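You operate a simulated robot arm through the tools that you are given. There is no shell and no other tool. Be economical: measure what you need, move in short steps, check, and stop when the job is done.

You run a simulated robot arm. Do the job below in one go: nothing can be reset, and whatever is moved stays where it is left.

Task
Wipe the crumbs off the bread worktop, then set the loaf out there.
Fine: take it from the bread crock; the sponge goes back and the crock ends shut.
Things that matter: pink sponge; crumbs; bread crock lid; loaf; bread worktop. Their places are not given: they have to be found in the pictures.

It is judged by the outcome, as a careful person would: the job done as asked, and still so three seconds after it is handed in. It fails if anything else is knocked over, pushed out of place, dropped, spilled or broken.

Robot
A 7-joint arm with a two-finger parallel gripper, fixed in place. Base frame: the origin is at the foot of the arm, x ahead of it, y to its left, z up. Units: cm, degrees, N and s.
With the tool pointing down near the work surface it reaches from about 46 to 92 cm from the base axis. Its first joint turns from -115.0 to 115.0 degrees. Payload 3.91 kg.
Tool frame: the origin (TCP) lies between the finger pads and is the grasp point; the fingertips stand 3 cm ahead of it; z points along the fingers, y is the line along which they close. Largest opening 11 cm; finger width 2, thickness 1; the body of the gripper, 4.8 by 11.2 cm, starts 5.5 cm behind the TCP.
Orientation is that of the tool frame in the base frame, as a unit quaternion [w, x, y, z]. With the fingers straight down and closing along the base's y, the tool's x points along the base's -x, its y along +y and its z along -z.

Tools
- The arm moves only by the tool step_arm. Its argument "targets" is a list of rows, each an object (a shift or turn left out is 0, a gripper value left out holds the last) with "slide": the shift along the tool's x, y, z in units of 40 mm (1.0 is 40 mm), a list of three; "dr": the turn, a rotation vector about the tool's x, y, z in units of 6 degrees (1.0 is 6 degrees), a list of three. In form: [{"slide": [dx, dy, dz], "dr": [ax, ay, az]}, ...]. A call has 1 to 10 rows; each row shifts and turns the commanded pose from where the row before left it, along the tool's axes as they then stand. "claw" is the closure, from 0 (fully open) to 1 (shut), set as the call begins (left out, the last holds). A call with a number of a shift or a turn outside -1 to 1 is refused whole. Rows are played at 5 a second. More than 5 cm and 8.6 degrees between two rows, or a gripper value outside its range, and nothing of the call is played. A pose out of reach is approached as far as the arm can. The call stops where the force on the tool passes 40 N (or 10 N more than at its start, if that is more) or the arm is blocked; 0.2 s more then pass. Each finger travels about 15.3 cm/s and halts on what it meets, pressing with about 31 N; the grip force reading is that of the motor and also rises with nothing between the fingers. The clock runs only during rows and for 0.2 s after the last one: add rows that do not move to give the fingers time. It gives the time, the measured TCP pose, the force on the tool (base axes), the opening and the grip force at its end, in the units of the frame above (readings bear some noise).
- Cameras (640 x 400 px; columns grow to the right, rows downward): "scene" is fixed at [39.61, -63.55, 151.4]; the picture's right is [0.95, -0.33, 0.00], its down [-0.07, -0.21, -0.98] and it looks along [0.32, 0.92, -0.22] (base axes); focal length 363 px, centre (320, 200). "wrist" rides on the gripper at [-3.6, 0, -5.7] in the tool frame; the picture's right is [0.00, -1.00, 0.00], its down [0.97, 0.00, -0.24] and it looks along [0.24, 0.00, 0.97] (tool axes); focal length 218 px, centre (320, 200).
- get_image(camera): a new picture of that camera. The clock stands still meanwhile.
- raise_lower(by): slides the trunk up (or, below 0, down) by that many cm; the arm rides with it, the base frame stays. It gives what a move gives, with no picture.
- point_at(camera, pixels): for up to 12 pixels [column, row] of the newest picture of that camera ("zoom" is the newest enlarged one), the place [x, y, z] in the base frame of the surface seen there, good to about 0.2 cm, but the place of the scene camera against the robot may be out by one fixed shift of up to 1.8 cm in any direction. The clock stands still meanwhile.
- enlarge(camera, box): a new picture of the part [left, top, right, bottom] of that camera's present view, enlarged. The clock stands still meanwhile.
- close_job(): hands the job in; it is judged then, once.

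Keep the steps short. Do not move on a guess: measure, check each grasp and each placing, and mend mistakes. In all there are 80 turns and 34 pictures (those below and enlarged ones count). Leave the gripper open and the arm clear of the work at the hand-in unless told otherwise, and finish with a single line.

The tools are called after "Request:" as a command line: name --argument value ..., lists and objects as JSON in quotes. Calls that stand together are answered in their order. step_arm: Moves the arm, as the interface text tells. Its arguments: {"type":"object","properties":{"targets":{"type":"array","items":{"type":"object","properties":{"slide":{"type":"array","items":{"type":"number"}},"dr":{"type":"array","items":{"type":"number"}}}}},"claw":{"type":"number"}},"required":["targets"]} The other tools are called the same way: raise_lower (by) slides the trunk up or down; get_image (camera) takes a picture; point_at (camera, pixels) gives the place of the surface under pixels of a picture; enlarge (camera, box) takes an enlarged picture of a part of a camera's view; close_job () hands the job in.

At the start:

```text
clock: 0.0
eef_pos: [37.45, 30.27, 145.65]
tool_rot: [0.0, 0.0, 1.0, 0.0]
contact_force: [-0.5, 0.4, -0.6]
gripper_width: 11.01
gripper_force: 0.2
trunk travel left (down, up): [-85.0, 14.0]
```

scene: 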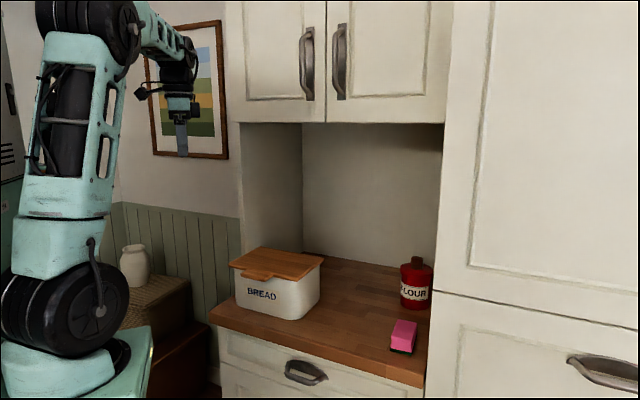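
wrist: 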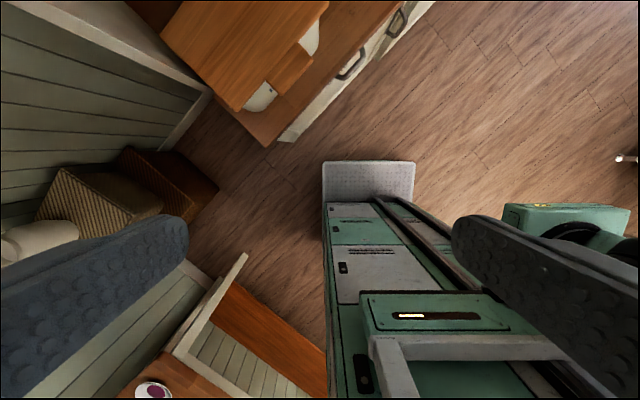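

I see the bread crock (about 278,285), the sponge (403,336) and the flour jar (415,283) on the counter. I'll enlarge that part to find the crumbs and the lid handle.

Request:
enlarge --camera "scene" --box '[200, 230, 450, 390]'

```text
2.50 times, centred on (325, 310) of scene
```

zoom: 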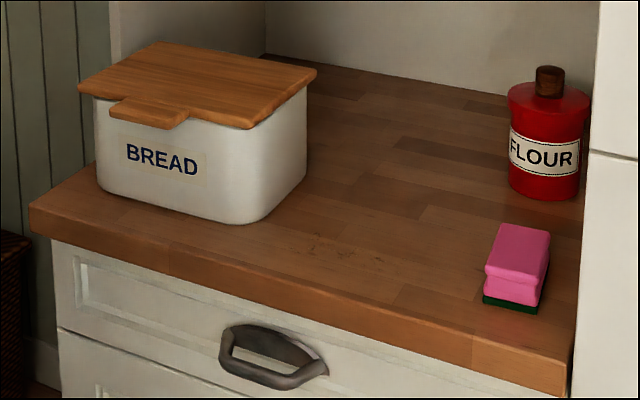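

The crumbs are a faint patch around zoom (340,250). The lid has a front tab at (148,112). I'll measure the lid, crock, sponge, crumbs and counter edges.

Request:
point_at --camera "zoom" --pixels '[[80, 88], [158, 44], [315, 72], [248, 126], [115, 112], [182, 120], [300, 250], [380, 258], [330, 235], [520, 240], [515, 270], [548, 90]]'

Request:
point_at --camera "zoom" --pixels '[[487, 268], [541, 275], [499, 226], [549, 232], [484, 300], [538, 312], [35, 205], [470, 335], [565, 362], [265, 60], [240, 222], [98, 180]]'

```text
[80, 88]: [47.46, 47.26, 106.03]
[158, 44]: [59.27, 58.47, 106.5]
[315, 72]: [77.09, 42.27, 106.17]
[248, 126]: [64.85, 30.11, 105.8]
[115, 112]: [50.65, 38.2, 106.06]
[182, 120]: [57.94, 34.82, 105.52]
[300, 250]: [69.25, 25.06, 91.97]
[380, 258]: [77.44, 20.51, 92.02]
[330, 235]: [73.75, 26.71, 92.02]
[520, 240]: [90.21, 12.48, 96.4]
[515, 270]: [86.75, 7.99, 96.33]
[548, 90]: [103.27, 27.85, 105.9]
```

```text
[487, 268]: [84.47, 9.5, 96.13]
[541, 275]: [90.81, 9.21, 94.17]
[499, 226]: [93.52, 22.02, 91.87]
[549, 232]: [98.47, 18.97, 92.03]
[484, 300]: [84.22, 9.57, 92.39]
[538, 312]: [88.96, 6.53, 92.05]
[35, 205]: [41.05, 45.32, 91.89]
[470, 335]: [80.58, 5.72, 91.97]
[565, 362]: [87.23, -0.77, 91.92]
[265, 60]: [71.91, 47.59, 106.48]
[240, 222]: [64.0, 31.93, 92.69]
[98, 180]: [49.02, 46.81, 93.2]
```

The counter is turned 45°. Along u=(x−y)/√2 and v=(x+y)/√2, its front edge is at v≈61 and its right edge at u≈62. The lid spans u 0–24.6, v 67–84 with its top at z≈106, and the tab is at u≈9–16. The crumbs are at u≈31–40, v≈66–71, and the sponge is near u 55, v 70. Next I'll measure the overhead cabinets and the tall cabinet, and look at the sponge closely.

Request:
point_at --camera "scene" --pixels '[[235, 120], [330, 120], [436, 120], [450, 200], [440, 280], [432, 340], [426, 384], [280, 180], [370, 180], [408, 328], [602, 380], [304, 360]]'

Request:
enlarge --camera "scene" --box '[300, 290, 460, 390]'

```text
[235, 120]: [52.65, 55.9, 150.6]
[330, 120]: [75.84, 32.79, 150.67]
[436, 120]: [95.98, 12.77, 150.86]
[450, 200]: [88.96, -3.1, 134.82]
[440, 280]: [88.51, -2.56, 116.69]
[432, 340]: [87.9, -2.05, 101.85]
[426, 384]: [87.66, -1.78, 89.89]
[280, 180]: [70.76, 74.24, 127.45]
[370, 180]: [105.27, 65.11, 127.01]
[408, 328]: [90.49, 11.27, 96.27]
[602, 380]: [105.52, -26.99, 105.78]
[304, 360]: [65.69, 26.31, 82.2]
```

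```text
4.00 times, centred on (380, 340) of scene
```

zoom: 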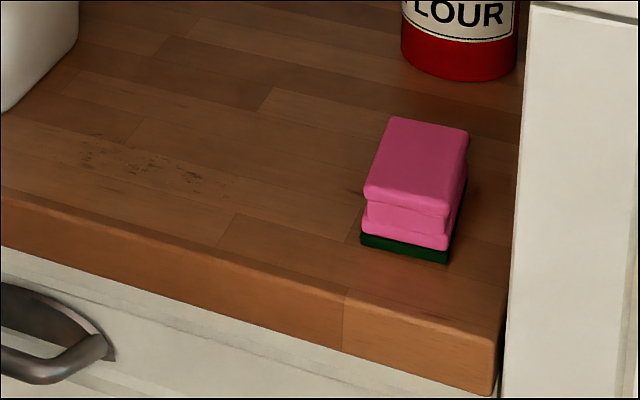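

Now I'll measure the sponge's corners and the crumb patch precisely.

Request:
point_at --camera "zoom" --pixels '[[367, 192], [449, 208], [393, 120], [466, 132], [361, 243], [447, 262], [462, 200], [80, 155], [110, 170], [200, 180], [85, 140], [190, 192]]'

```text
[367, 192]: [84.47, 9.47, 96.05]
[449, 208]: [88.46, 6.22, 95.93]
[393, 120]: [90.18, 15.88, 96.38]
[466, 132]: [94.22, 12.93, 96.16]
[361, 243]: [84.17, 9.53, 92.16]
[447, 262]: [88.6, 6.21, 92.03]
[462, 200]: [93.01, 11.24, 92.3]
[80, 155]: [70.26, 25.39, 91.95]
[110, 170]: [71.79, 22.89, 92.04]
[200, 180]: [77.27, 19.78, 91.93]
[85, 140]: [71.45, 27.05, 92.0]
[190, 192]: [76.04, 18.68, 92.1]
```

The sponge is about 5.3 × 8.6 cm, centred near (89.3, 11.1), with its length at 48.7° and its top at z≈96.2. I'll move in free space to about (75, 15, 120), above everything on the counter.

Request:
step_arm --claw 0 --targets '[{"slide": [-0.9375, -0.3825, 0.625]}, {"slide": [-0.9375, -0.3825, 0.625]}, {"slide": [-0.9375, -0.3825, 0.625]}, {"slide": [-0.9375, -0.3825, 0.625]}, {"slide": [-0.9375, -0.3825, 0.625]}, {"slide": [-0.9375, -0.3825, 0.625]}, {"slide": [-0.9375, -0.3825, 0.625]}, {"slide": [-0.9375, -0.3825, 0.625]}, {"slide": [-0.9375, -0.3825, 0.625]}, {"slide": [-0.9375, -0.3825, 0.625]}]'

Request:
step_arm --targets '[{"dr": [0, 0, -0.902]}, {"dr": [0, 0, -0.902]}, {"dr": [0, 0, -0.902]}, {"dr": [0, 0, -0.902]}, {"dr": [0, 0, -0.902]}, {"dr": [0, 0, -0.902]}, {"dr": [0, 0, -0.902]}, {"dr": [0, 0, -0.902]}, {"dr": [0, 0, -0.902]}, {}]'

Request:
get_image --camera "wrist"

```text
clock: 2.2
eef_pos: [75.24, 14.79, 120.66]
tool_rot: [0.0, 0.0, 1.0, 0.0]
contact_force: [0.5, -0.8, 0.5]
gripper_width: 11.01
gripper_force: 0.1
trunk travel left (down, up): [-85.0, 14.0]
```

```text
clock: 4.4
eef_pos: [74.97, 14.92, 120.51]
tool_rot: [0.0, -0.413, 0.911, 0.0]
contact_force: [0.3, 0.2, 0.3]
gripper_width: 11.0
gripper_force: 0.0
trunk travel left (down, up): [-85.0, 14.0]
```

```text
29 pictures are left
```

wrist: 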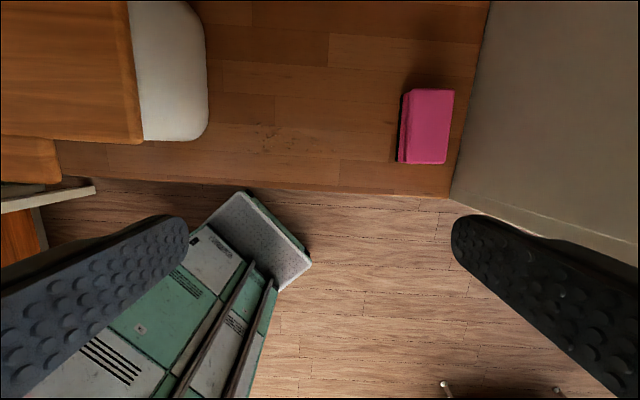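

The wrist view shows the sponge at (428,126) and the crumbs at about (270,137). I'll measure both with the wrist camera, which has no offset.

Request:
point_at --camera "wrist" --pixels '[[414, 90], [452, 92], [446, 162], [405, 160], [262, 135], [275, 145], [262, 128], [450, 190], [488, 15], [140, 135], [58, 145], [300, 140]]'

Request:
enlarge --camera "wrist" --box '[210, 80, 370, 180]'

```text
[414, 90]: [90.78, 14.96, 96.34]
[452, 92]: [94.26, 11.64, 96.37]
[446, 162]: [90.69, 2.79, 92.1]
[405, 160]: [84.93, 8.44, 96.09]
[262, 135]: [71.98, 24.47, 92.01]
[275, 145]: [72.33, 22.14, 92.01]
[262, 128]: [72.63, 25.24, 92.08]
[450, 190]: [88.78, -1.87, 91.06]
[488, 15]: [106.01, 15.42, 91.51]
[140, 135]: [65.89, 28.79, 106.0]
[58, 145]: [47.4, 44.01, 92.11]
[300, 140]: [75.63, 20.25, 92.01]
```

```text
4.00 times, centred on (290, 130) of wrist
```

zoom: 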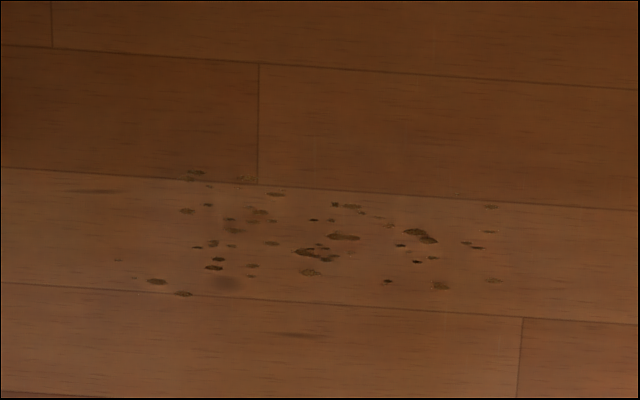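

The scene camera reads off by about (+0.7, −1.1) cm, so I'll trust the wrist camera. Now I'll measure the crumb patch bounds in this zoom.

Request:
point_at --camera "zoom" --pixels '[[115, 260], [155, 285], [185, 296], [195, 172], [245, 180], [490, 206], [495, 282], [440, 288], [350, 205], [320, 255], [70, 190], [300, 335]]'

```text
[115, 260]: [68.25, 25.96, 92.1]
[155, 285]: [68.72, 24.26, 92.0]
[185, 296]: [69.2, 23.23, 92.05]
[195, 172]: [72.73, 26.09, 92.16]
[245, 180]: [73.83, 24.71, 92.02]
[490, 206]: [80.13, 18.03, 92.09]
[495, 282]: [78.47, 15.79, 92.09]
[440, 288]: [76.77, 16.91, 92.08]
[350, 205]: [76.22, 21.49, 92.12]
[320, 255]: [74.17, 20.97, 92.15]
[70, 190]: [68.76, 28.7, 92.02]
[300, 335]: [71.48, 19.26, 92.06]
```

Crumbs span u 29.5–44.5, v 65.3–70. The sponge centre is (89.6, 10.0) and the wall is at u=64.1. I'll go above the sponge at z≈108 with the fingers opened to about 8 cm.

Request:
step_arm --claw 0.27 --targets '[{"slide": [-0.298, -0.712, 0.6]}, {"slide": [-0.298, -0.712, 0.6]}, {"slide": [-0.298, -0.712, 0.6]}, {"slide": [-0.298, -0.712, 0.6]}, {"slide": [-0.298, -0.712, 0.6]}, {}, {}]'

Request:
get_image --camera "wrist"

```text
clock: 6.0
eef_pos: [89.67, 10.1, 108.47]
tool_rot: [0.0, -0.412, 0.911, 0.0]
contact_force: [-0.5, -0.5, -0.2]
gripper_width: 8.02
gripper_force: 0.1
trunk travel left (down, up): [-85.0, 14.0]
```

```text
27 pictures are left
```

wrist: 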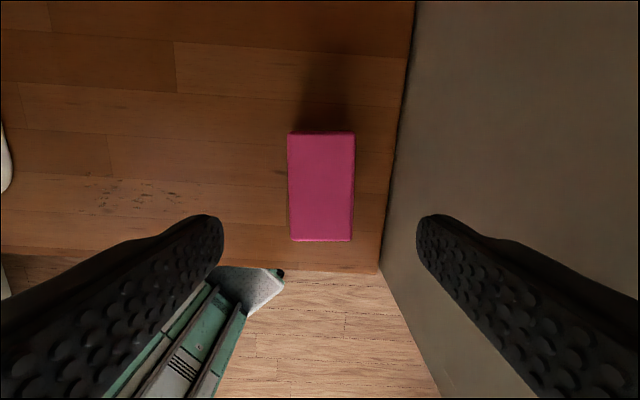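

The sponge is centred at column 321 and rows 133–241, which matches the TCP projection. I'll descend to z≈96.6 so the tips stand at 93.6.

Request:
step_arm --targets '[{"slide": [0, 0, 0.8]}, {"slide": [0, 0, 0.8]}, {"slide": [0, 0, 0.8]}, {"slide": [0, 0, 0.55]}, {}]'

Request:
step_arm --claw 1 --targets '[{}, {}, {}]'

```text
clock: 7.2
eef_pos: [89.55, 9.96, 96.74]
tool_rot: [0.0, -0.412, 0.911, -0.001]
contact_force: [0.1, -0.2, 0.0]
gripper_width: 8.03
gripper_force: 0.2
trunk travel left (down, up): [-85.0, 14.0]
```

```text
clock: 8.0
eef_pos: [89.52, 9.9, 96.82]
tool_rot: [-0.001, -0.412, 0.911, 0.0]
contact_force: [0.7, -0.5, 0.1]
gripper_width: 5.47
gripper_force: 30.9
trunk travel left (down, up): [-85.0, 14.0]
```

The sponge is gripped (opening 5.47, force 31). I'll lift 8 cm and shift to u≈48.5, v≈66.2, then turn 93.7° so the gripper's narrow side faces the crock.

Request:
step_arm --targets '[{"slide": [0, 0, -0.7]}, {"slide": [0, 0, -0.7]}, {"slide": [0, 0, -0.6]}, {"slide": [0.305, 0.67, 0]}, {"slide": [0.305, 0.67, 0]}, {"slide": [0.305, 0.67, 0]}, {}]'

Request:
step_arm --targets '[{"dr": [0, 0, 0.976]}, {"dr": [0, 0, 0.976]}, {"dr": [0, 0, 0.976]}, {"dr": [0, 0, 0.976]}, {"dr": [0, 0, 0.976]}, {"dr": [0, 0, 0.976]}, {"dr": [0, 0, 0.976]}, {"dr": [0, 0, 0.976]}]'

Request:
step_arm --targets '[{"dr": [0, 0, 0.976]}, {"dr": [0, 0, 0.976]}, {"dr": [0, 0, 0.976]}, {"dr": [0, 0, 0.976]}, {"dr": [0, 0, 0.976]}, {"dr": [0, 0, 0.976]}, {"dr": [0, 0, 0.976]}, {"dr": [0, 0, 0.976]}, {}]'

Request:
get_image --camera "wrist"

```text
clock: 9.6
eef_pos: [81.19, 12.54, 104.64]
tool_rot: [0.0, -0.413, 0.911, -0.001]
contact_force: [-0.5, 0.3, 0.5]
gripper_width: 5.5
gripper_force: 31.3
trunk travel left (down, up): [-85.0, 14.0]
```

```text
clock: 11.4
eef_pos: [81.24, 12.5, 104.77]
tool_rot: [0.0, -0.015, 1.0, 0.0]
contact_force: [0.1, -0.4, 0.0]
gripper_width: 5.5
gripper_force: 30.7
trunk travel left (down, up): [-85.0, 14.0]
```

```text
clock: 13.4
eef_pos: [81.14, 12.48, 104.78]
tool_rot: [0.0, 0.384, 0.923, 0.0]
contact_force: [0.4, 0.3, -0.3]
gripper_width: 5.5
gripper_force: 30.8
trunk travel left (down, up): [-85.0, 14.0]
```

```text
26 pictures are left
```

wrist: 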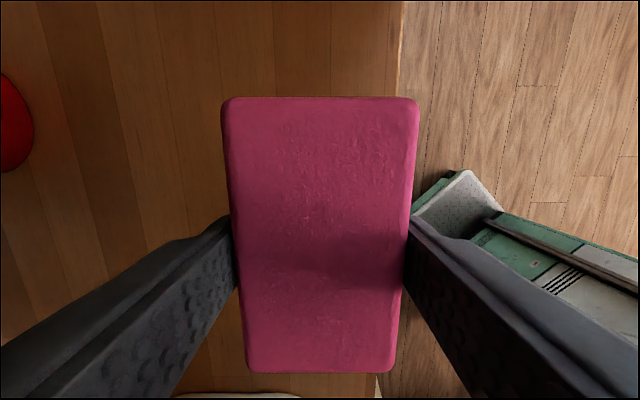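

The sponge is held firmly and square. I'll lower it onto the counter with light pressure.

Request:
step_arm --targets '[{"slide": [0, 0, 0.7]}, {"slide": [0, 0, 0.7]}, {"slide": [0, 0, 0.5]}, {"slide": [0, 0, 0.15]}, {}]'

```text
clock: 14.6
eef_pos: [81.2, 12.54, 96.67]
tool_rot: [0.0, 0.384, 0.923, 0.001]
contact_force: [-1.8, -0.8, 12.9]
gripper_width: 5.49
gripper_force: 30.9
trunk travel left (down, up): [-85.0, 14.0]
```

Contact is about 13 N, which is a good wiping pressure. I'll sweep along −u to u≈33.5 on the front lane, shift 3 cm back, and sweep to +u on the rear lane.

Request:
step_arm --targets '[{"slide": [0.6, 0, 0]}, {"slide": [0.6, 0, 0]}, {"slide": [0.6, 0, 0]}, {"slide": [0.6, 0, 0]}, {"slide": [0.6, 0, 0]}, {"slide": [0.6, 0, 0]}, {"slide": [0.15, 0, 0]}, {}]'

Request:
step_arm --targets '[{"slide": [0, 0.4, 0]}, {"slide": [0, 0.35, 0]}, {"slide": [-0.6, 0, 0]}, {"slide": [-0.6, 0, 0]}, {"slide": [-0.6, 0, 0]}, {"slide": [-0.6, 0, 0]}, {"slide": [-0.6, 0, 0]}, {"slide": [-0.6, 0, 0]}, {"slide": [-0.15, 0, 0]}, {}]'

Request:
enlarge --camera "scene" --box '[290, 270, 450, 370]'

```text
clock: 16.0
eef_pos: [71.58, 22.02, 96.79]
tool_rot: [0.003, 0.387, 0.922, 0.001]
contact_force: [0.6, -6.0, 5.9]
gripper_width: 5.48
gripper_force: 31.2
trunk travel left (down, up): [-85.0, 14.0]
stopped in row 7: the force on the tool passed its limit (the readings are from after the stop); the commanded pose is now the measured one
```

```text
clock: 18.2
eef_pos: [84.31, 13.64, 96.91]
tool_rot: [0.002, 0.385, 0.923, 0.001]
contact_force: [0.1, 0.2, 0.0]
gripper_width: 5.5
gripper_force: 31.6
trunk travel left (down, up): [-85.0, 14.0]
```

```text
4.00 times, centred on (370, 320) of scene
```

zoom: 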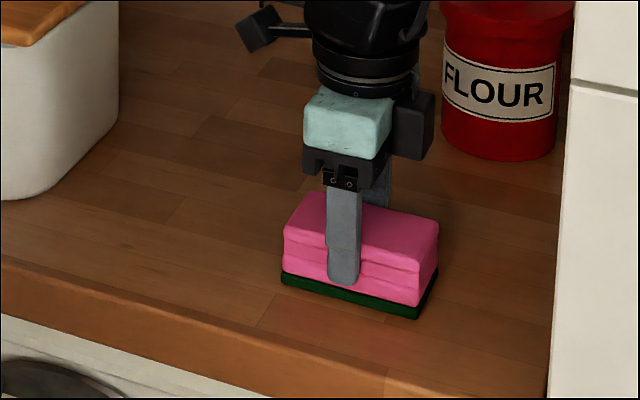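

The first sweep stopped by force at u≈35. Something on the wrist's −u side may have neared the crock, so I'll check whether the crock or lid moved and whether any crumbs remain.

Request:
enlarge --camera "scene" --box '[200, 230, 450, 390]'

Request:
point_at --camera "zoom" --pixels '[[80, 88], [158, 44], [315, 72], [248, 126], [182, 120], [240, 222]]'

```text
2.50 times, centred on (325, 310) of scene
```

zoom: 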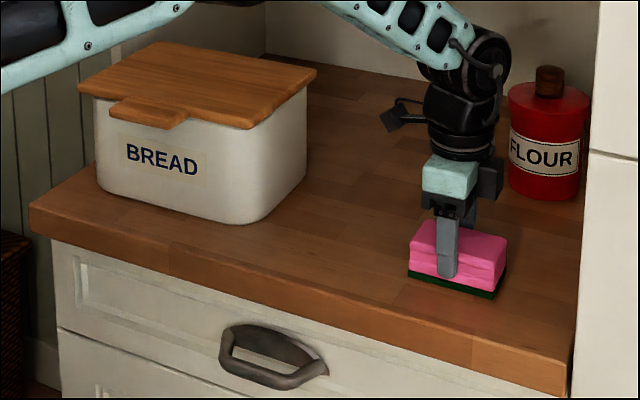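

```text
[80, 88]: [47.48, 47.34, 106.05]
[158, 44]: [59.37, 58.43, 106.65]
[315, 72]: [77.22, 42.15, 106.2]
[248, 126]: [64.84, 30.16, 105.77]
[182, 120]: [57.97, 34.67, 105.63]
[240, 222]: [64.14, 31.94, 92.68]
```

The crock and lid did not move. I'll look closely at where the crumbs were.

Request:
enlarge --camera "scene" --box '[300, 305, 380, 355]'

```text
8.00 times, centred on (340, 330) of scene
```

zoom: 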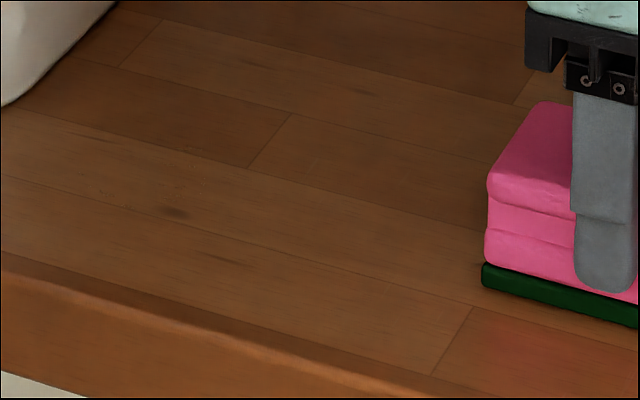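

Mostly clean, but faint specks may remain at zoom (165–205,185). I'll make another slower pass with light pressure to u≈33.5 on the rear lane, then return on the front lane.

Request:
step_arm --targets '[{"slide": [0, 0, 0.06]}, {"slide": [0.5, 0, 0]}, {"slide": [0.5, 0, 0]}, {"slide": [0.5, 0, 0]}, {"slide": [0.5, 0, 0]}, {"slide": [0.5, 0, 0]}, {"slide": [0.5, 0, 0]}, {"slide": [0.5, 0, 0]}, {"slide": [0.3, 0, 0]}, {"slide": [0.3, 0, 0]}]'

```text
clock: 20.3
eef_pos: [73.84, 24.04, 96.77]
tool_rot: [0.005, 0.387, 0.922, 0.0]
contact_force: [-0.5, -8.8, 9.4]
gripper_width: 5.53
gripper_force: 31.1
trunk travel left (down, up): [-85.0, 14.0]
stopped in row 10: the force on the tool passed its limit (the readings are from after the stop); the commanded pose is now the measured one
```

It stopped again at u≈35 with a small tilt, so something really is in contact. I'll look at the scene.

Request:
enlarge --camera "scene" --box '[210, 200, 410, 325]'

```text
3.20 times, centred on (310, 262) of scene
```

zoom: 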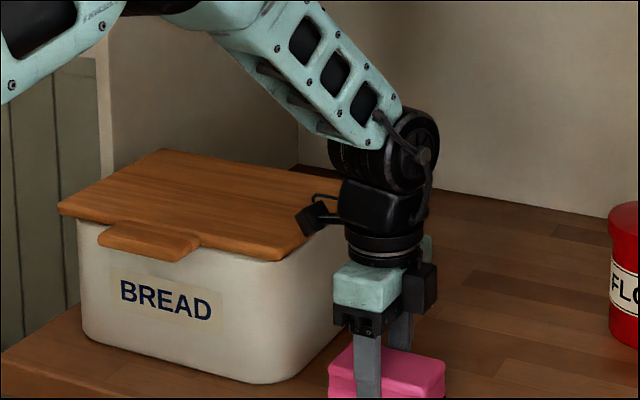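

The plug on the wrist seems to touch the lid's right edge. I'll measure it against the lid before backing off.

Request:
point_at --camera "zoom" --pixels '[[304, 220], [315, 228], [330, 200], [322, 208], [283, 258], [318, 230], [60, 206], [345, 275], [345, 215], [410, 310]]'

Request:
get_image --camera "wrist"

```text
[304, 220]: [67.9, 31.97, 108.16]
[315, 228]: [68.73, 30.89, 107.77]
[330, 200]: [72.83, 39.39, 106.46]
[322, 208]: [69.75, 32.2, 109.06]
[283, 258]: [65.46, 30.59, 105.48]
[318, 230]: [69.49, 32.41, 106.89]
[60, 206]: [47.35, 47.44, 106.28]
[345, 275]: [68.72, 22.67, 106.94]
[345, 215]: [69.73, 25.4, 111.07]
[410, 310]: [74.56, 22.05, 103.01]
```

```text
21 pictures are left
```

wrist: 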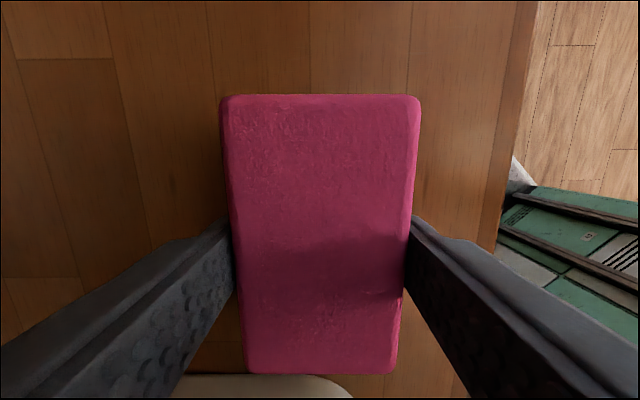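

The plug points along the tool's +x, 8.6 cm out, and meets the lid edge at z≈107. The lid itself has barely been touched. I'll back off along the front lane, still wiping, then look at what remains.

Request:
step_arm --targets '[{"slide": [-0.1, 0, 0]}, {"slide": [0, -0.4, 0]}, {"slide": [-0.6, -0.15, 0]}, {"slide": [-0.7, 0, 0]}, {"slide": [-0.8, 0, 0]}, {"slide": [-0.8, 0, 0]}, {"slide": [-0.8, 0, 0]}, {"slide": [0, 0, -0.9]}, {"slide": [0, 0, -0.9]}, {}]'

Request:
enlarge --camera "scene" --box '[296, 290, 376, 340]'

Request:
point_at --camera "zoom" --pixels '[[24, 255], [165, 300], [210, 330]]'

```text
clock: 22.5
eef_pos: [82.72, 11.77, 103.79]
tool_rot: [0.004, 0.388, 0.922, -0.001]
contact_force: [0.0, 0.1, 0.5]
gripper_width: 5.51
gripper_force: 31.0
trunk travel left (down, up): [-85.0, 14.0]
```

```text
8.00 times, centred on (336, 315) of scene
```

zoom: 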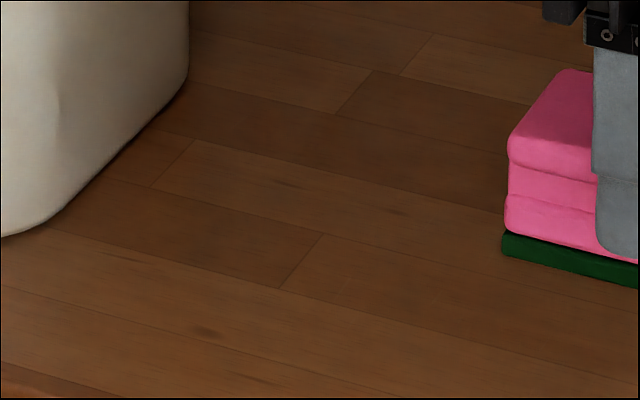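

```text
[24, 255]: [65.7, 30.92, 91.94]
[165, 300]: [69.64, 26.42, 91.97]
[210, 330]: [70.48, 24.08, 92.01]
```

The worktop looks clean, and the spot at (205,332) is a wood knot that was there before. Now I'll return the sponge, turning back to its original heading here first.

Request:
step_arm --targets '[{"dr": [0, 0, -0.982]}, {"dr": [0, 0, -0.982]}, {"dr": [0, 0, -0.982]}, {"dr": [0, 0, -0.982]}, {"dr": [0, 0, -0.982]}, {"dr": [0, 0, -0.982]}, {"dr": [0, 0, -0.982]}, {"dr": [0, 0, -0.982]}]'

Request:
step_arm --targets '[{"dr": [0, 0, -0.982]}, {"dr": [0, 0, -0.982]}, {"dr": [0, 0, -0.982]}, {"dr": [0, 0, -0.982]}, {"dr": [0, 0, -0.982]}, {"dr": [0, 0, -0.982]}, {"dr": [0, 0, -0.982]}, {"dr": [0, 0, -0.982]}, {}]'

```text
clock: 24.3
eef_pos: [82.82, 11.91, 103.96]
tool_rot: [0.004, -0.014, 1.0, -0.002]
contact_force: [0.9, -0.1, -0.4]
gripper_width: 5.48
gripper_force: 31.0
trunk travel left (down, up): [-85.0, 14.0]
```

```text
clock: 26.3
eef_pos: [82.77, 11.78, 103.95]
tool_rot: [0.002, -0.413, 0.911, -0.003]
contact_force: [-0.3, -0.5, -0.6]
gripper_width: 5.51
gripper_force: 31.1
trunk travel left (down, up): [-85.0, 14.0]
```

Heading restored. I'll move over the original place (89.5, 9.95) and lower to z≈96.8.

Request:
step_arm --targets '[{"slide": [-0.26, -0.523, 0]}, {"slide": [-0.26, -0.523, 0]}, {"slide": [-0.26, -0.523, 0]}, {}, {"slide": [0, 0, 0.7]}, {"slide": [0, 0, 0.7]}, {"slide": [0, 0, 0.3]}, {"slide": [0, 0, 0.08]}, {}]'

```text
clock: 28.3
eef_pos: [89.51, 9.86, 96.86]
tool_rot: [0.002, -0.412, 0.911, -0.002]
contact_force: [0.0, -0.1, 1.1]
gripper_width: 5.49
gripper_force: 30.8
trunk travel left (down, up): [-85.0, 14.0]
```

At the original spot with slight contact. I'll open to about 8 cm and lift straight up.

Request:
step_arm --claw 0.27 --targets '[{}, {}, {}]'

Request:
step_arm --targets '[{"slide": [0, 0, -0.8]}, {"slide": [0, 0, -0.9]}, {"slide": [0, 0, -1]}, {"slide": [0, 0, -1]}, {"slide": [0, 0, -1]}, {}]'

Request:
get_image --camera "wrist"

```text
clock: 29.1
eef_pos: [89.59, 10.0, 96.91]
tool_rot: [0.002, -0.412, 0.911, -0.003]
contact_force: [-0.1, -0.6, 0.1]
gripper_width: 8.03
gripper_force: 0.2
trunk travel left (down, up): [-85.0, 14.0]
```

```text
clock: 30.5
eef_pos: [89.64, 10.1, 115.64]
tool_rot: [0.002, -0.412, 0.911, -0.003]
contact_force: [-1.1, -0.1, -0.4]
gripper_width: 8.06
gripper_force: 0.1
trunk travel left (down, up): [-85.0, 14.0]
```

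```text
19 pictures are left
```

wrist: 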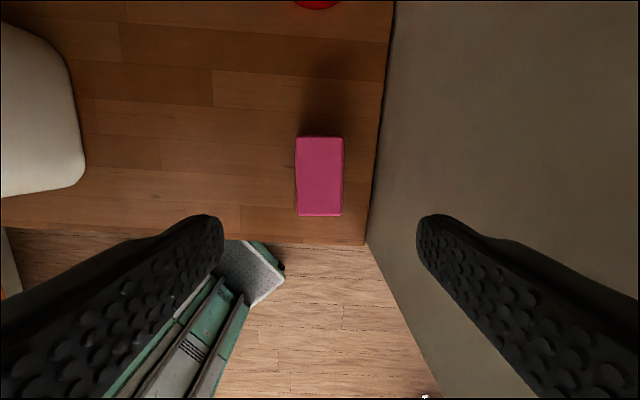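

The sponge is back in place and upright, and the counter looks clean. Next I'll move in front of and above the lid tab for a close look, straightening the heading to exactly 45° and rising slightly.

Request:
step_arm --claw 0 --targets '[{"dr": [0, 0, 0.62], "slide": [0, 0, -0.5]}, {"slide": [0.2, 0.96, -0.1]}, {"slide": [0.2, 0.96, -0.1]}, {"slide": [0.2, 0.96, -0.1]}, {"slide": [0.2, 0.96, -0.1]}, {"slide": [0.2, 0.96, -0.1]}, {"slide": [0.2, 0.96, -0.1]}, {"slide": [0.2, 0.96, 0]}, {"slide": [0.2, 0.96, 0]}, {"slide": [0.2, 0.96, 0]}]'

Request:
step_arm --targets '[{"slide": [0.2, 0.96, 0]}, {"slide": [0.1, 0.96, 0]}, {}, {}]'

Request:
get_image --camera "wrist"

```text
clock: 32.7
eef_pos: [59.97, 29.38, 119.67]
tool_rot: [0.002, -0.381, 0.924, -0.003]
contact_force: [0.0, 0.8, 0.1]
gripper_width: 11.02
gripper_force: 0.1
trunk travel left (down, up): [-85.0, 14.0]
```

```text
clock: 33.7
eef_pos: [53.75, 34.04, 119.73]
tool_rot: [0.003, -0.382, 0.924, -0.003]
contact_force: [-0.8, 0.0, -0.4]
gripper_width: 10.97
gripper_force: 0.1
trunk travel left (down, up): [-85.0, 14.0]
```

```text
18 pictures are left
```

wrist: 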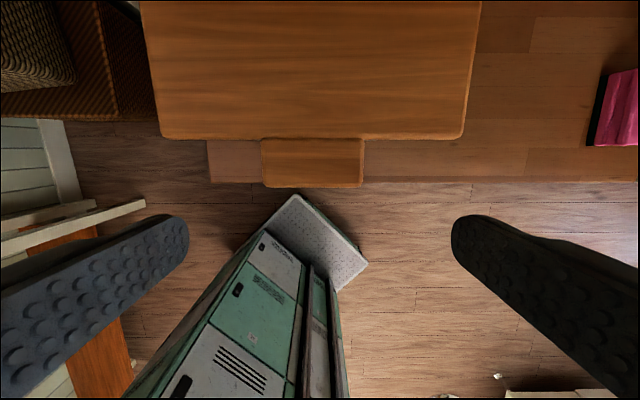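

The tab is at columns 261–364, rows 139–187. I'll measure its corners and the lid edges.

Request:
point_at --camera "wrist" --pixels '[[265, 143], [265, 183], [360, 183], [360, 143], [312, 165], [165, 134], [460, 134], [150, 20], [472, 20], [312, 187]]'

Request:
enlarge --camera "scene" --box '[220, 240, 340, 315]'

```text
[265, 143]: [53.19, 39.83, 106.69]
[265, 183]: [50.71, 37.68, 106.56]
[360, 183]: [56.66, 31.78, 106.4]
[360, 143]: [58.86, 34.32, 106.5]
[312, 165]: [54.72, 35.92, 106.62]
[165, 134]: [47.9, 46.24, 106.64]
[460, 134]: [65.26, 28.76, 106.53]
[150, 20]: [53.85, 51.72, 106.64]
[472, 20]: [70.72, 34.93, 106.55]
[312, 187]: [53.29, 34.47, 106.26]
```

```text
5.33 times, centred on (280, 278) of scene
```

zoom: 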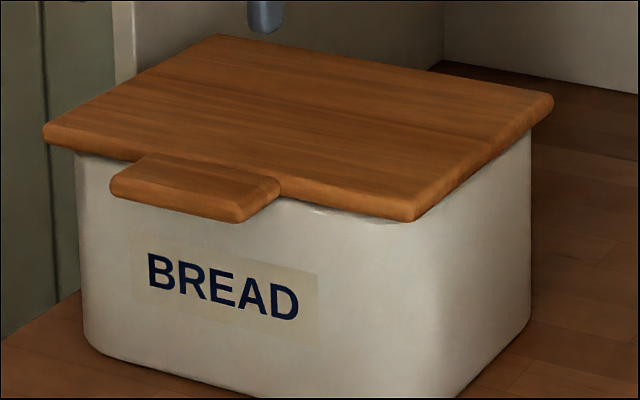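

The tab spans u 9.2–17.6, v 62.3–66, with its top at z≈106.5 and about 1.5 cm thick. A top-down grip across it fits. I'll align at (55.0, 36.1) and come down to z≈105.5.

Request:
step_arm --targets '[{"slide": [-0.58, 0.135, 0]}, {"slide": [0, 0, 0.9]}, {"slide": [0, 0, 0.9]}, {}, {}]'

Request:
get_image --camera "wrist"

```text
clock: 34.9
eef_pos: [55.12, 36.18, 112.46]
tool_rot: [0.003, -0.383, 0.924, -0.003]
contact_force: [-0.9, 0.3, -0.1]
gripper_width: 11.04
gripper_force: 0.0
trunk travel left (down, up): [-85.0, 14.0]
```

```text
16 pictures are left
```

wrist: 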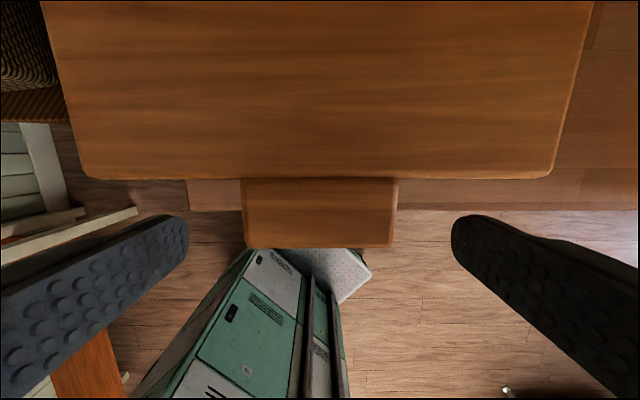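

The tab is centred (columns 242–397, rows 178–247). I'll descend 7 cm and close.

Request:
step_arm --targets '[{"slide": [0, 0, 0.6]}, {"slide": [0, 0, 0.6]}, {"slide": [0, 0, 0.55]}, {}]'

Request:
step_arm --claw 1 --targets '[{}, {}, {}]'

Request:
step_arm --targets '[{"slide": [0, 0, -0.15]}, {"slide": [0, 0, -0.15]}, {}]'

Request:
enlarge --camera "scene" --box '[200, 200, 360, 300]'

```text
clock: 35.9
eef_pos: [54.98, 36.04, 105.35]
tool_rot: [0.003, -0.383, 0.924, -0.003]
contact_force: [-0.8, 0.5, -0.2]
gripper_width: 11.02
gripper_force: 0.0
trunk travel left (down, up): [-85.0, 14.0]
```

```text
clock: 36.7
eef_pos: [54.88, 36.01, 105.46]
tool_rot: [0.003, -0.382, 0.924, -0.003]
contact_force: [0.1, 0.5, -0.9]
gripper_width: 8.94
gripper_force: 45.2
trunk travel left (down, up): [-85.0, 14.0]
```

```text
clock: 37.5
eef_pos: [54.92, 36.04, 106.67]
tool_rot: [0.003, -0.382, 0.924, -0.003]
contact_force: [4.0, 10.1, -9.5]
gripper_width: 9.01
gripper_force: 45.0
trunk travel left (down, up): [-85.0, 14.0]
```

```text
4.00 times, centred on (280, 250) of scene
```

zoom: 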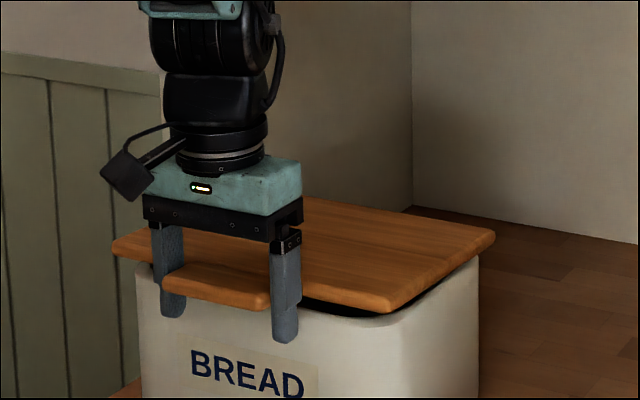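

The lid front rose, with a 10 N pull backward and down, so it may be hinged at the rear. I'll measure the rear edge to see whether it lifted.

Request:
point_at --camera "zoom" --pixels '[[490, 237], [400, 214], [388, 308], [330, 200], [116, 243], [440, 270], [478, 262], [360, 316]]'

```text
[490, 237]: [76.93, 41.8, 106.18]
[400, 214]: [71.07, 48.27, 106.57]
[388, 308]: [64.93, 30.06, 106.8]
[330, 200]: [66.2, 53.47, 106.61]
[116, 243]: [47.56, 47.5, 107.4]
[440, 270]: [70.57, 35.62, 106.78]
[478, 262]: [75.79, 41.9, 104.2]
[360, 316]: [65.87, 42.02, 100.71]
```

The rear stayed at z≈106.2, so the lid pivots there. To tell hinged from loose, I'll gently tug 0.5 cm toward the front and read the force.

Request:
step_arm --targets '[{"slide": [0.06, 0, 0]}, {"slide": [0.06, 0, 0]}, {}]'

```text
clock: 38.3
eef_pos: [54.93, 35.96, 106.78]
tool_rot: [0.007, -0.382, 0.924, -0.001]
contact_force: [18.0, 30.2, -3.5]
gripper_width: 8.97
gripper_force: 45.2
trunk travel left (down, up): [-85.0, 14.0]
```

The force jumped to 34 N without movement, so the lid is hinged at the rear. I'll undo the tug, then open the fingers at this tiny lift of 1 cm to see whether the hinge holds its angle by friction.

Request:
step_arm --targets '[{"slide": [-0.06, 0, 0]}, {"slide": [-0.09, 0, 0]}, {}]'

Request:
step_arm --claw 0 --targets '[{}, {}, {}]'

Request:
enlarge --camera "scene" --box '[200, 200, 360, 300]'

```text
clock: 39.1
eef_pos: [54.8, 35.94, 106.61]
tool_rot: [0.001, -0.382, 0.924, -0.003]
contact_force: [-8.1, 2.4, 6.8]
gripper_width: 8.99
gripper_force: 44.9
trunk travel left (down, up): [-85.0, 14.0]
```

```text
clock: 39.9
eef_pos: [55.1, 36.12, 106.52]
tool_rot: [0.002, -0.383, 0.924, -0.003]
contact_force: [0.4, -0.5, -0.7]
gripper_width: 10.99
gripper_force: 0.0
trunk travel left (down, up): [-85.0, 14.0]
```

```text
4.00 times, centred on (280, 250) of scene
```

zoom: 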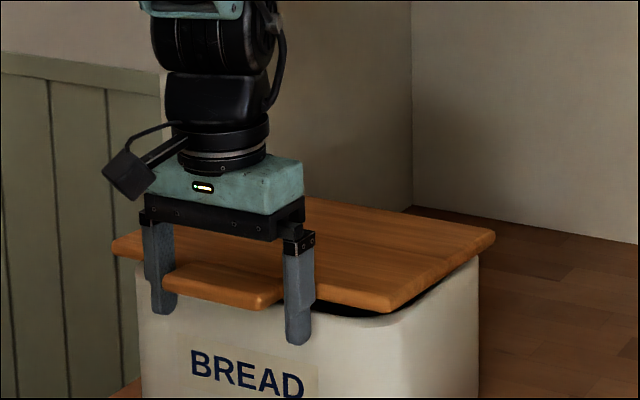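

The lid stays up when released, so it is a friction hinge that holds its angle. I'll open it by pushing under the tab with closed fingers pitched 45°, following the hinge arc. First I'll lift straight off the tab, back away to the front, and pitch the tool.

Request:
step_arm --claw 0 --targets '[{"slide": [0, 0, -1]}, {"slide": [0, 0, -1]}, {"slide": [0, 0, -0.5]}, {"slide": [0.8, 0, 0]}, {"slide": [0.9, 0, 0]}, {}]'

Request:
step_arm --claw 1 --targets '[{"dr": [0, -0.9375, 0]}, {"dr": [0, -0.9375, 0]}, {"dr": [0, -0.9375, 0]}, {"dr": [0, -0.9375, 0]}, {"dr": [0, -0.9375, 0]}, {"dr": [0, -0.9375, 0]}, {"dr": [0, -0.9375, 0]}, {"dr": [0, -0.9375, 0]}, {}]'

```text
clock: 41.3
eef_pos: [50.32, 31.38, 116.58]
tool_rot: [0.003, -0.383, 0.924, -0.003]
contact_force: [0.8, -0.3, 1.0]
gripper_width: 11.0
gripper_force: 0.0
trunk travel left (down, up): [-85.0, 14.0]
```

```text
clock: 43.3
eef_pos: [51.52, 30.74, 117.73]
tool_rot: [0.364, -0.338, 0.855, 0.147]
contact_force: [-0.4, 0.0, 0.3]
gripper_width: 0.0
gripper_force: 31.1
trunk travel left (down, up): [-85.0, 14.0]
```

The pose is slightly off the command. I'll let it settle, and look.

Request:
step_arm --targets '[{}, {}, {}]'

Request:
get_image --camera "scene"

```text
clock: 44.1
eef_pos: [51.39, 30.75, 117.64]
tool_rot: [0.363, -0.34, 0.855, 0.147]
contact_force: [0.0, 0.2, -0.3]
gripper_width: 0.0
gripper_force: 31.7
trunk travel left (down, up): [-85.0, 14.0]
```

```text
13 pictures are left
```

scene: 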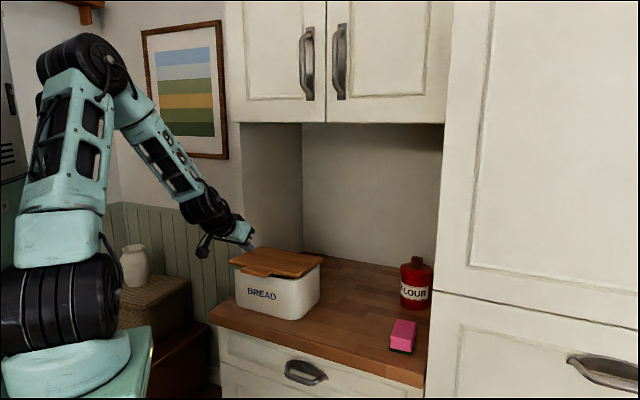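

The wrist is near straight because the shoulder sits high, so that pitch is close to its limit. Lowering the trunk by 12 cm both brings the fingers down and eases the wrist. The straight-down path stays in front of the tab, at v≤61.

Request:
raise_lower --by -12

Request:
step_arm --targets '[{}, {}]'

```text
clock: 45.6
eef_pos: [51.29, 30.91, 105.6]
tool_rot: [0.361, -0.341, 0.855, 0.146]
contact_force: [0.7, -0.6, 0.1]
gripper_width: 0.0
gripper_force: 30.6
trunk travel left (down, up): [-73.0, 26.0]
```

```text
clock: 46.2
eef_pos: [51.07, 30.93, 105.58]
tool_rot: [0.362, -0.342, 0.854, 0.148]
contact_force: [0.2, 0.2, 0.1]
gripper_width: 0.01
gripper_force: 31.1
trunk travel left (down, up): [-73.0, 26.0]
```

The pose rode down to z=105.6. Now a small move forward and down to sit just under the tab's front lower edge.

Request:
step_arm --targets '[{"slide": [-0.09, 0, 0.27]}, {"slide": [-0.09, 0, 0.27]}, {}]'

Request:
enlarge --camera "scene" --box '[200, 225, 328, 305]'

```text
clock: 47.0
eef_pos: [51.55, 32.92, 104.25]
tool_rot: [0.357, -0.354, 0.851, 0.15]
contact_force: [0.8, 0.2, 0.4]
gripper_width: 0.01
gripper_force: 31.3
trunk travel left (down, up): [-73.0, 26.0]
```

```text
5.00 times, centred on (264, 265) of scene
```

zoom: 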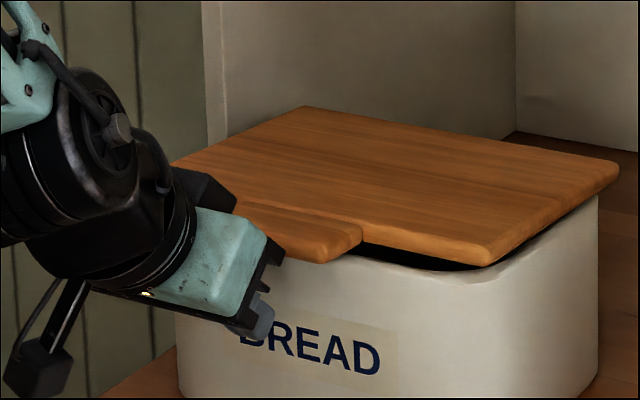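

The fingers sit just under and in front of the tab, about 1.8 cm from contact. I'll push up along the hinge arc in half-steps, to about 25° first.

Request:
step_arm --targets '[{"slide": [-0.338, 0, -0.096]}, {"slide": [-0.338, 0, -0.096]}, {"slide": [-0.385, 0, -0.268]}, {"slide": [-0.385, 0, -0.268]}, {"slide": [-0.426, 0, -0.2]}, {"slide": [-0.426, 0, -0.2]}, {}]'

Request:
enlarge --camera "scene" --box '[200, 205, 344, 295]'

```text
clock: 48.6
eef_pos: [53.89, 35.26, 113.4]
tool_rot: [0.356, -0.355, 0.852, 0.145]
contact_force: [-0.5, -1.9, -0.6]
gripper_width: 0.0
gripper_force: 31.6
trunk travel left (down, up): [-73.0, 26.0]
```

```text
4.44 times, centred on (272, 250) of scene
```

zoom: 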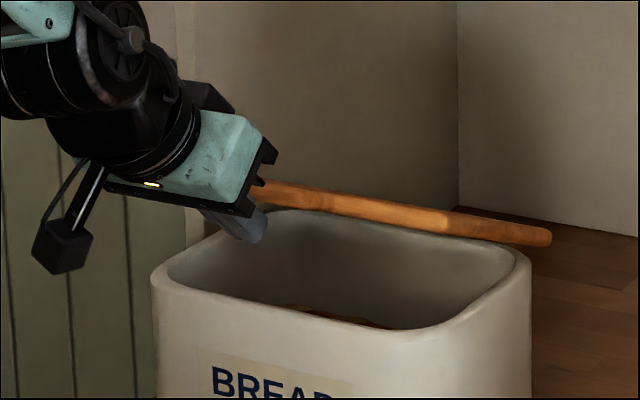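

The lid is up about 22°, opening cleanly, and the loaf is visible inside. I'll continue the arc to 75°.

Request:
step_arm --targets '[{"slide": [-0.452, 0, -0.12]}, {"slide": [-0.452, 0, -0.12]}, {"slide": [-0.466, 0, -0.04]}, {"slide": [-0.466, 0, -0.04]}, {"slide": [-0.412, 0, 0.073]}, {"slide": [-0.412, 0, 0.073]}, {"slide": [-0.379, 0, 0.165]}, {"slide": [-0.379, 0, 0.165]}, {"slide": [-0.334, 0, 0.225]}, {"slide": [-0.334, 0, 0.225]}]'

Request:
enlarge --camera "scene" --box '[200, 190, 360, 290]'

```text
clock: 50.8
eef_pos: [63.33, 44.51, 123.21]
tool_rot: [0.356, -0.355, 0.852, 0.144]
contact_force: [0.4, -1.3, 0.7]
gripper_width: 0.01
gripper_force: 30.7
trunk travel left (down, up): [-73.0, 26.0]
```

```text
4.00 times, centred on (280, 240) of scene
```

zoom: 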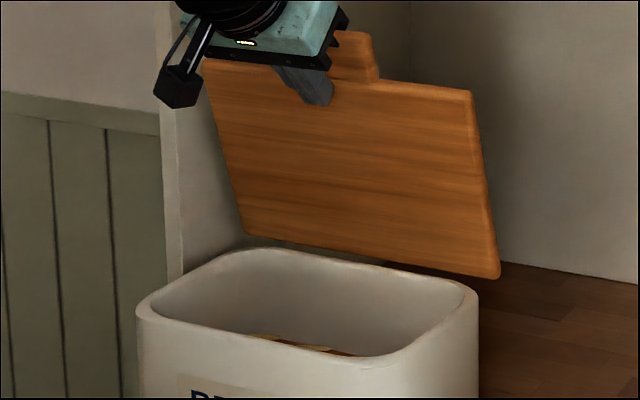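

The lid is near 75–80° with only 1–2 N of force. I'll continue to about 100°.

Request:
step_arm --targets '[{"slide": [-0.28, 0, 0.273]}, {"slide": [-0.28, 0, 0.273]}, {"slide": [-0.223, 0, 0.31]}, {"slide": [-0.223, 0, 0.31]}, {"slide": [-0.124, 0, 0.274]}, {"slide": [-0.124, 0, 0.274]}, {}]'

```text
clock: 52.4
eef_pos: [69.05, 50.35, 122.22]
tool_rot: [0.356, -0.355, 0.853, 0.144]
contact_force: [-11.1, -11.4, 3.4]
gripper_width: 0.01
gripper_force: 30.8
trunk travel left (down, up): [-73.0, 26.0]
```

Force reads 16 N against the lid, so it is at its stop or friction limit. I'll retreat to the front and check that the lid stays open.

Request:
step_arm --targets '[{"slide": [0.5, 0, -0.5]}, {"slide": [0.7, 0, -0.7]}, {"slide": [0.7, 0, -0.7]}, {"slide": [0.7, 0, -0.7]}, {"slide": [0, 0, -0.7]}, {}]'

Request:
get_image --camera "scene"

Request:
point_at --camera "scene" --pixels '[[290, 205], [320, 215], [322, 262], [265, 250], [235, 282], [320, 285], [290, 320], [262, 253]]'

```text
clock: 53.8
eef_pos: [57.17, 38.43, 123.88]
tool_rot: [0.356, -0.354, 0.853, 0.144]
contact_force: [0.8, 0.0, 1.0]
gripper_width: 0.03
gripper_force: 30.3
trunk travel left (down, up): [-73.0, 26.0]
```

```text
9 pictures are left
```

scene: 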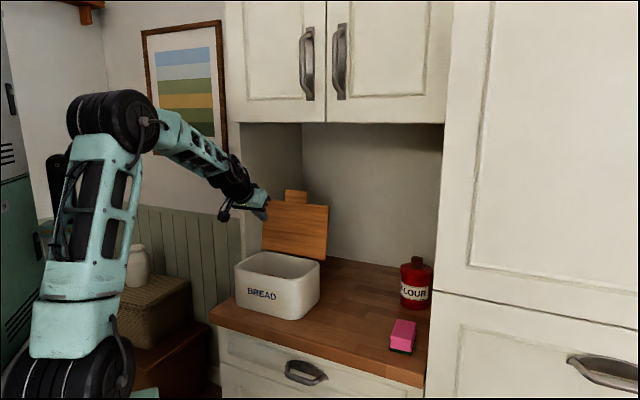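

```text
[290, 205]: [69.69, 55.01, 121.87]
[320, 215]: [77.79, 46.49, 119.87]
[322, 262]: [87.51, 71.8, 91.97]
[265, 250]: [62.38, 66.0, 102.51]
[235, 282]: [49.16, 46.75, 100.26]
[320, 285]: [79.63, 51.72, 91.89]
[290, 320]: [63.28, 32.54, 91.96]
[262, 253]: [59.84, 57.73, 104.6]
```

The lid stays open at about 104°. I'll straighten the tool to vertical, open the fingers, and look down into the crock.

Request:
step_arm --claw 0 --targets '[{"dr": [0, 0.9375, 0]}, {"dr": [0, 0.9375, 0]}, {"dr": [0, 0.9375, 0]}, {"dr": [0, 0.9375, 0]}, {"dr": [0, 0.9375, 0]}, {"dr": [0, 0.9375, 0]}, {"dr": [0, 0.9375, 0]}, {"dr": [0, 0.9375, 0]}, {"slide": [-0.75, 0, 0]}, {}]'

Request:
get_image --camera "wrist"

```text
clock: 56.0
eef_pos: [59.34, 40.78, 123.88]
tool_rot: [0.002, -0.383, 0.924, -0.003]
contact_force: [-0.8, 0.3, 0.3]
gripper_width: 10.98
gripper_force: 0.1
trunk travel left (down, up): [-73.0, 26.0]
```

```text
8 pictures are left
```

wrist: 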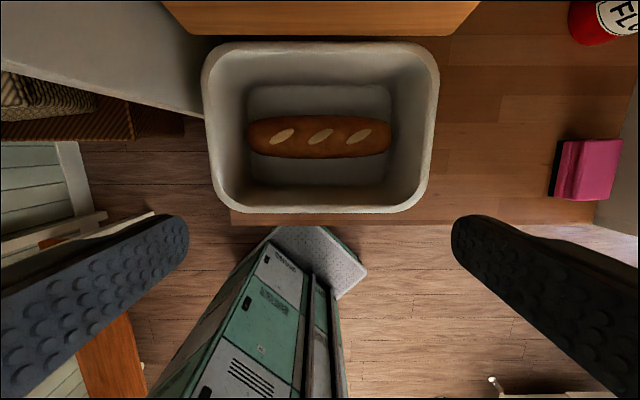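

The loaf lies along u at columns 247–392, rows 115–158. I'll measure it, the crock walls and the lid.

Request:
point_at --camera "wrist" --pixels '[[320, 136], [250, 136], [388, 136], [320, 118], [320, 155], [320, 180], [320, 100], [212, 130], [428, 130], [320, 48], [320, 208], [320, 20]]'

```text
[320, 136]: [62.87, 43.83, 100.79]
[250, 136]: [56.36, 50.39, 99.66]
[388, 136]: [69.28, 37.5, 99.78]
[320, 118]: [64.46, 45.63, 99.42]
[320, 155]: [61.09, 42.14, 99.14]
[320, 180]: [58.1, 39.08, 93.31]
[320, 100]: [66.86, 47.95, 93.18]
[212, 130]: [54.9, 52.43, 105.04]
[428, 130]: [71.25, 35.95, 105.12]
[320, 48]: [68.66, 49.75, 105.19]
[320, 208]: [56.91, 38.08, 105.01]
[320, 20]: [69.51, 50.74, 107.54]
```

The loaf's centre is (62.9, 43.8), 18 cm along u and about 5–6 cm across v, with its top at 100.8. The crock interior is v≈68–83. I'll grip across v, so I turn 90°, centre over it, set the opening to about 9, and descend to z≈112.

Request:
step_arm --claw 0.18 --targets '[{"dr": [0, 0, 0.9375]}, {"dr": [0, 0, 0.9375]}, {"dr": [0, 0, 0.9375]}, {"dr": [0, 0, 0.9375]}, {"dr": [0, 0, 0.9375]}, {"dr": [0, 0, 0.9375]}, {"dr": [0, 0, 0.9375]}, {"dr": [0, 0, 0.9375]}]'

Request:
step_arm --targets '[{"dr": [0, 0, 0.9375]}, {"dr": [0, 0, 0.9375]}, {"dr": [0, 0, 0.9375]}, {"dr": [0, 0, 0.9375]}, {"dr": [0, 0, 0.9375]}, {"dr": [0, 0, 0.9375]}, {"dr": [0, 0, 0.9375]}, {"dr": [0, 0, 0.9375]}, {}]'

Request:
step_arm --targets '[{"slide": [-0.085, 0.58, 0]}, {"slide": [0, 0.58, 0]}, {"slide": [0, 0, 0.8]}, {"slide": [0, 0, 0.8]}, {"slide": [0, 0, 0.8]}, {"slide": [0, 0, 0.6]}, {}]'

Request:
get_image --camera "wrist"

```text
clock: 57.8
eef_pos: [59.51, 40.8, 123.94]
tool_rot: [0.003, 0.001, 1.0, -0.002]
contact_force: [-0.3, 0.0, 0.2]
gripper_width: 9.04
gripper_force: 0.1
trunk travel left (down, up): [-73.0, 26.0]
```

```text
clock: 59.8
eef_pos: [59.61, 40.8, 123.88]
tool_rot: [0.005, 0.382, 0.924, 0.0]
contact_force: [0.3, 0.0, 0.1]
gripper_width: 9.04
gripper_force: 0.0
trunk travel left (down, up): [-73.0, 26.0]
```

```text
clock: 61.4
eef_pos: [61.23, 41.65, 111.29]
tool_rot: [0.005, 0.382, 0.924, 0.0]
contact_force: [-0.4, -0.2, 0.8]
gripper_width: 9.01
gripper_force: 0.1
out of reach, approached as far as the arm can: row 1, 2
trunk travel left (down, up): [-73.0, 26.0]
```

```text
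7 pictures are left
```

wrist: 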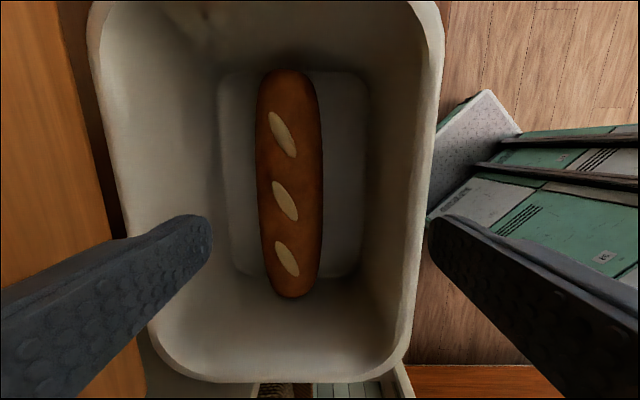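

Two rows were out of reach, so I'm at v=72.75 and not 75.45. I'm lower now, so I'll correct by +2.7 cm in v and check.

Request:
step_arm --targets '[{"slide": [0.05, 0.34, 0]}, {"slide": [0.045, 0.335, 0]}, {}]'

```text
clock: 62.2
eef_pos: [62.88, 43.73, 111.46]
tool_rot: [0.004, 0.382, 0.924, 0.001]
contact_force: [-0.7, 0.1, -0.7]
gripper_width: 9.02
gripper_force: 0.1
trunk travel left (down, up): [-73.0, 26.0]
```

Centred at (62.88, 43.73). I'll descend to z≈98; the fingers clear the crock walls by about 2 cm.

Request:
step_arm --targets '[{"slide": [0, 0, 0.7]}, {"slide": [0, 0, 0.7]}, {"slide": [0, 0, 0.7]}, {"slide": [0, 0, 0.7]}, {"slide": [0, 0, 0.5]}, {}]'

```text
clock: 63.6
eef_pos: [62.88, 43.92, 98.18]
tool_rot: [0.004, 0.382, 0.924, 0.001]
contact_force: [-0.1, -0.2, 0.2]
gripper_width: 9.02
gripper_force: 0.2
trunk travel left (down, up): [-73.0, 26.0]
```

No contact. I'll close on the loaf.

Request:
step_arm --claw 1 --targets '[{}, {}, {}]'

Request:
step_arm --targets '[{"slide": [0, 0, -0.3]}, {"slide": [0, 0, -0.5]}, {}]'

```text
clock: 64.4
eef_pos: [62.8, 43.87, 98.13]
tool_rot: [0.003, 0.382, 0.924, 0.0]
contact_force: [-0.8, -0.5, 0.4]
gripper_width: 6.13
gripper_force: 31.1
trunk travel left (down, up): [-73.0, 26.0]
```

```text
clock: 65.2
eef_pos: [62.89, 43.96, 101.32]
tool_rot: [0.003, 0.382, 0.924, 0.0]
contact_force: [-0.1, 0.2, -4.1]
gripper_width: 6.11
gripper_force: 30.8
trunk travel left (down, up): [-73.0, 26.0]
```

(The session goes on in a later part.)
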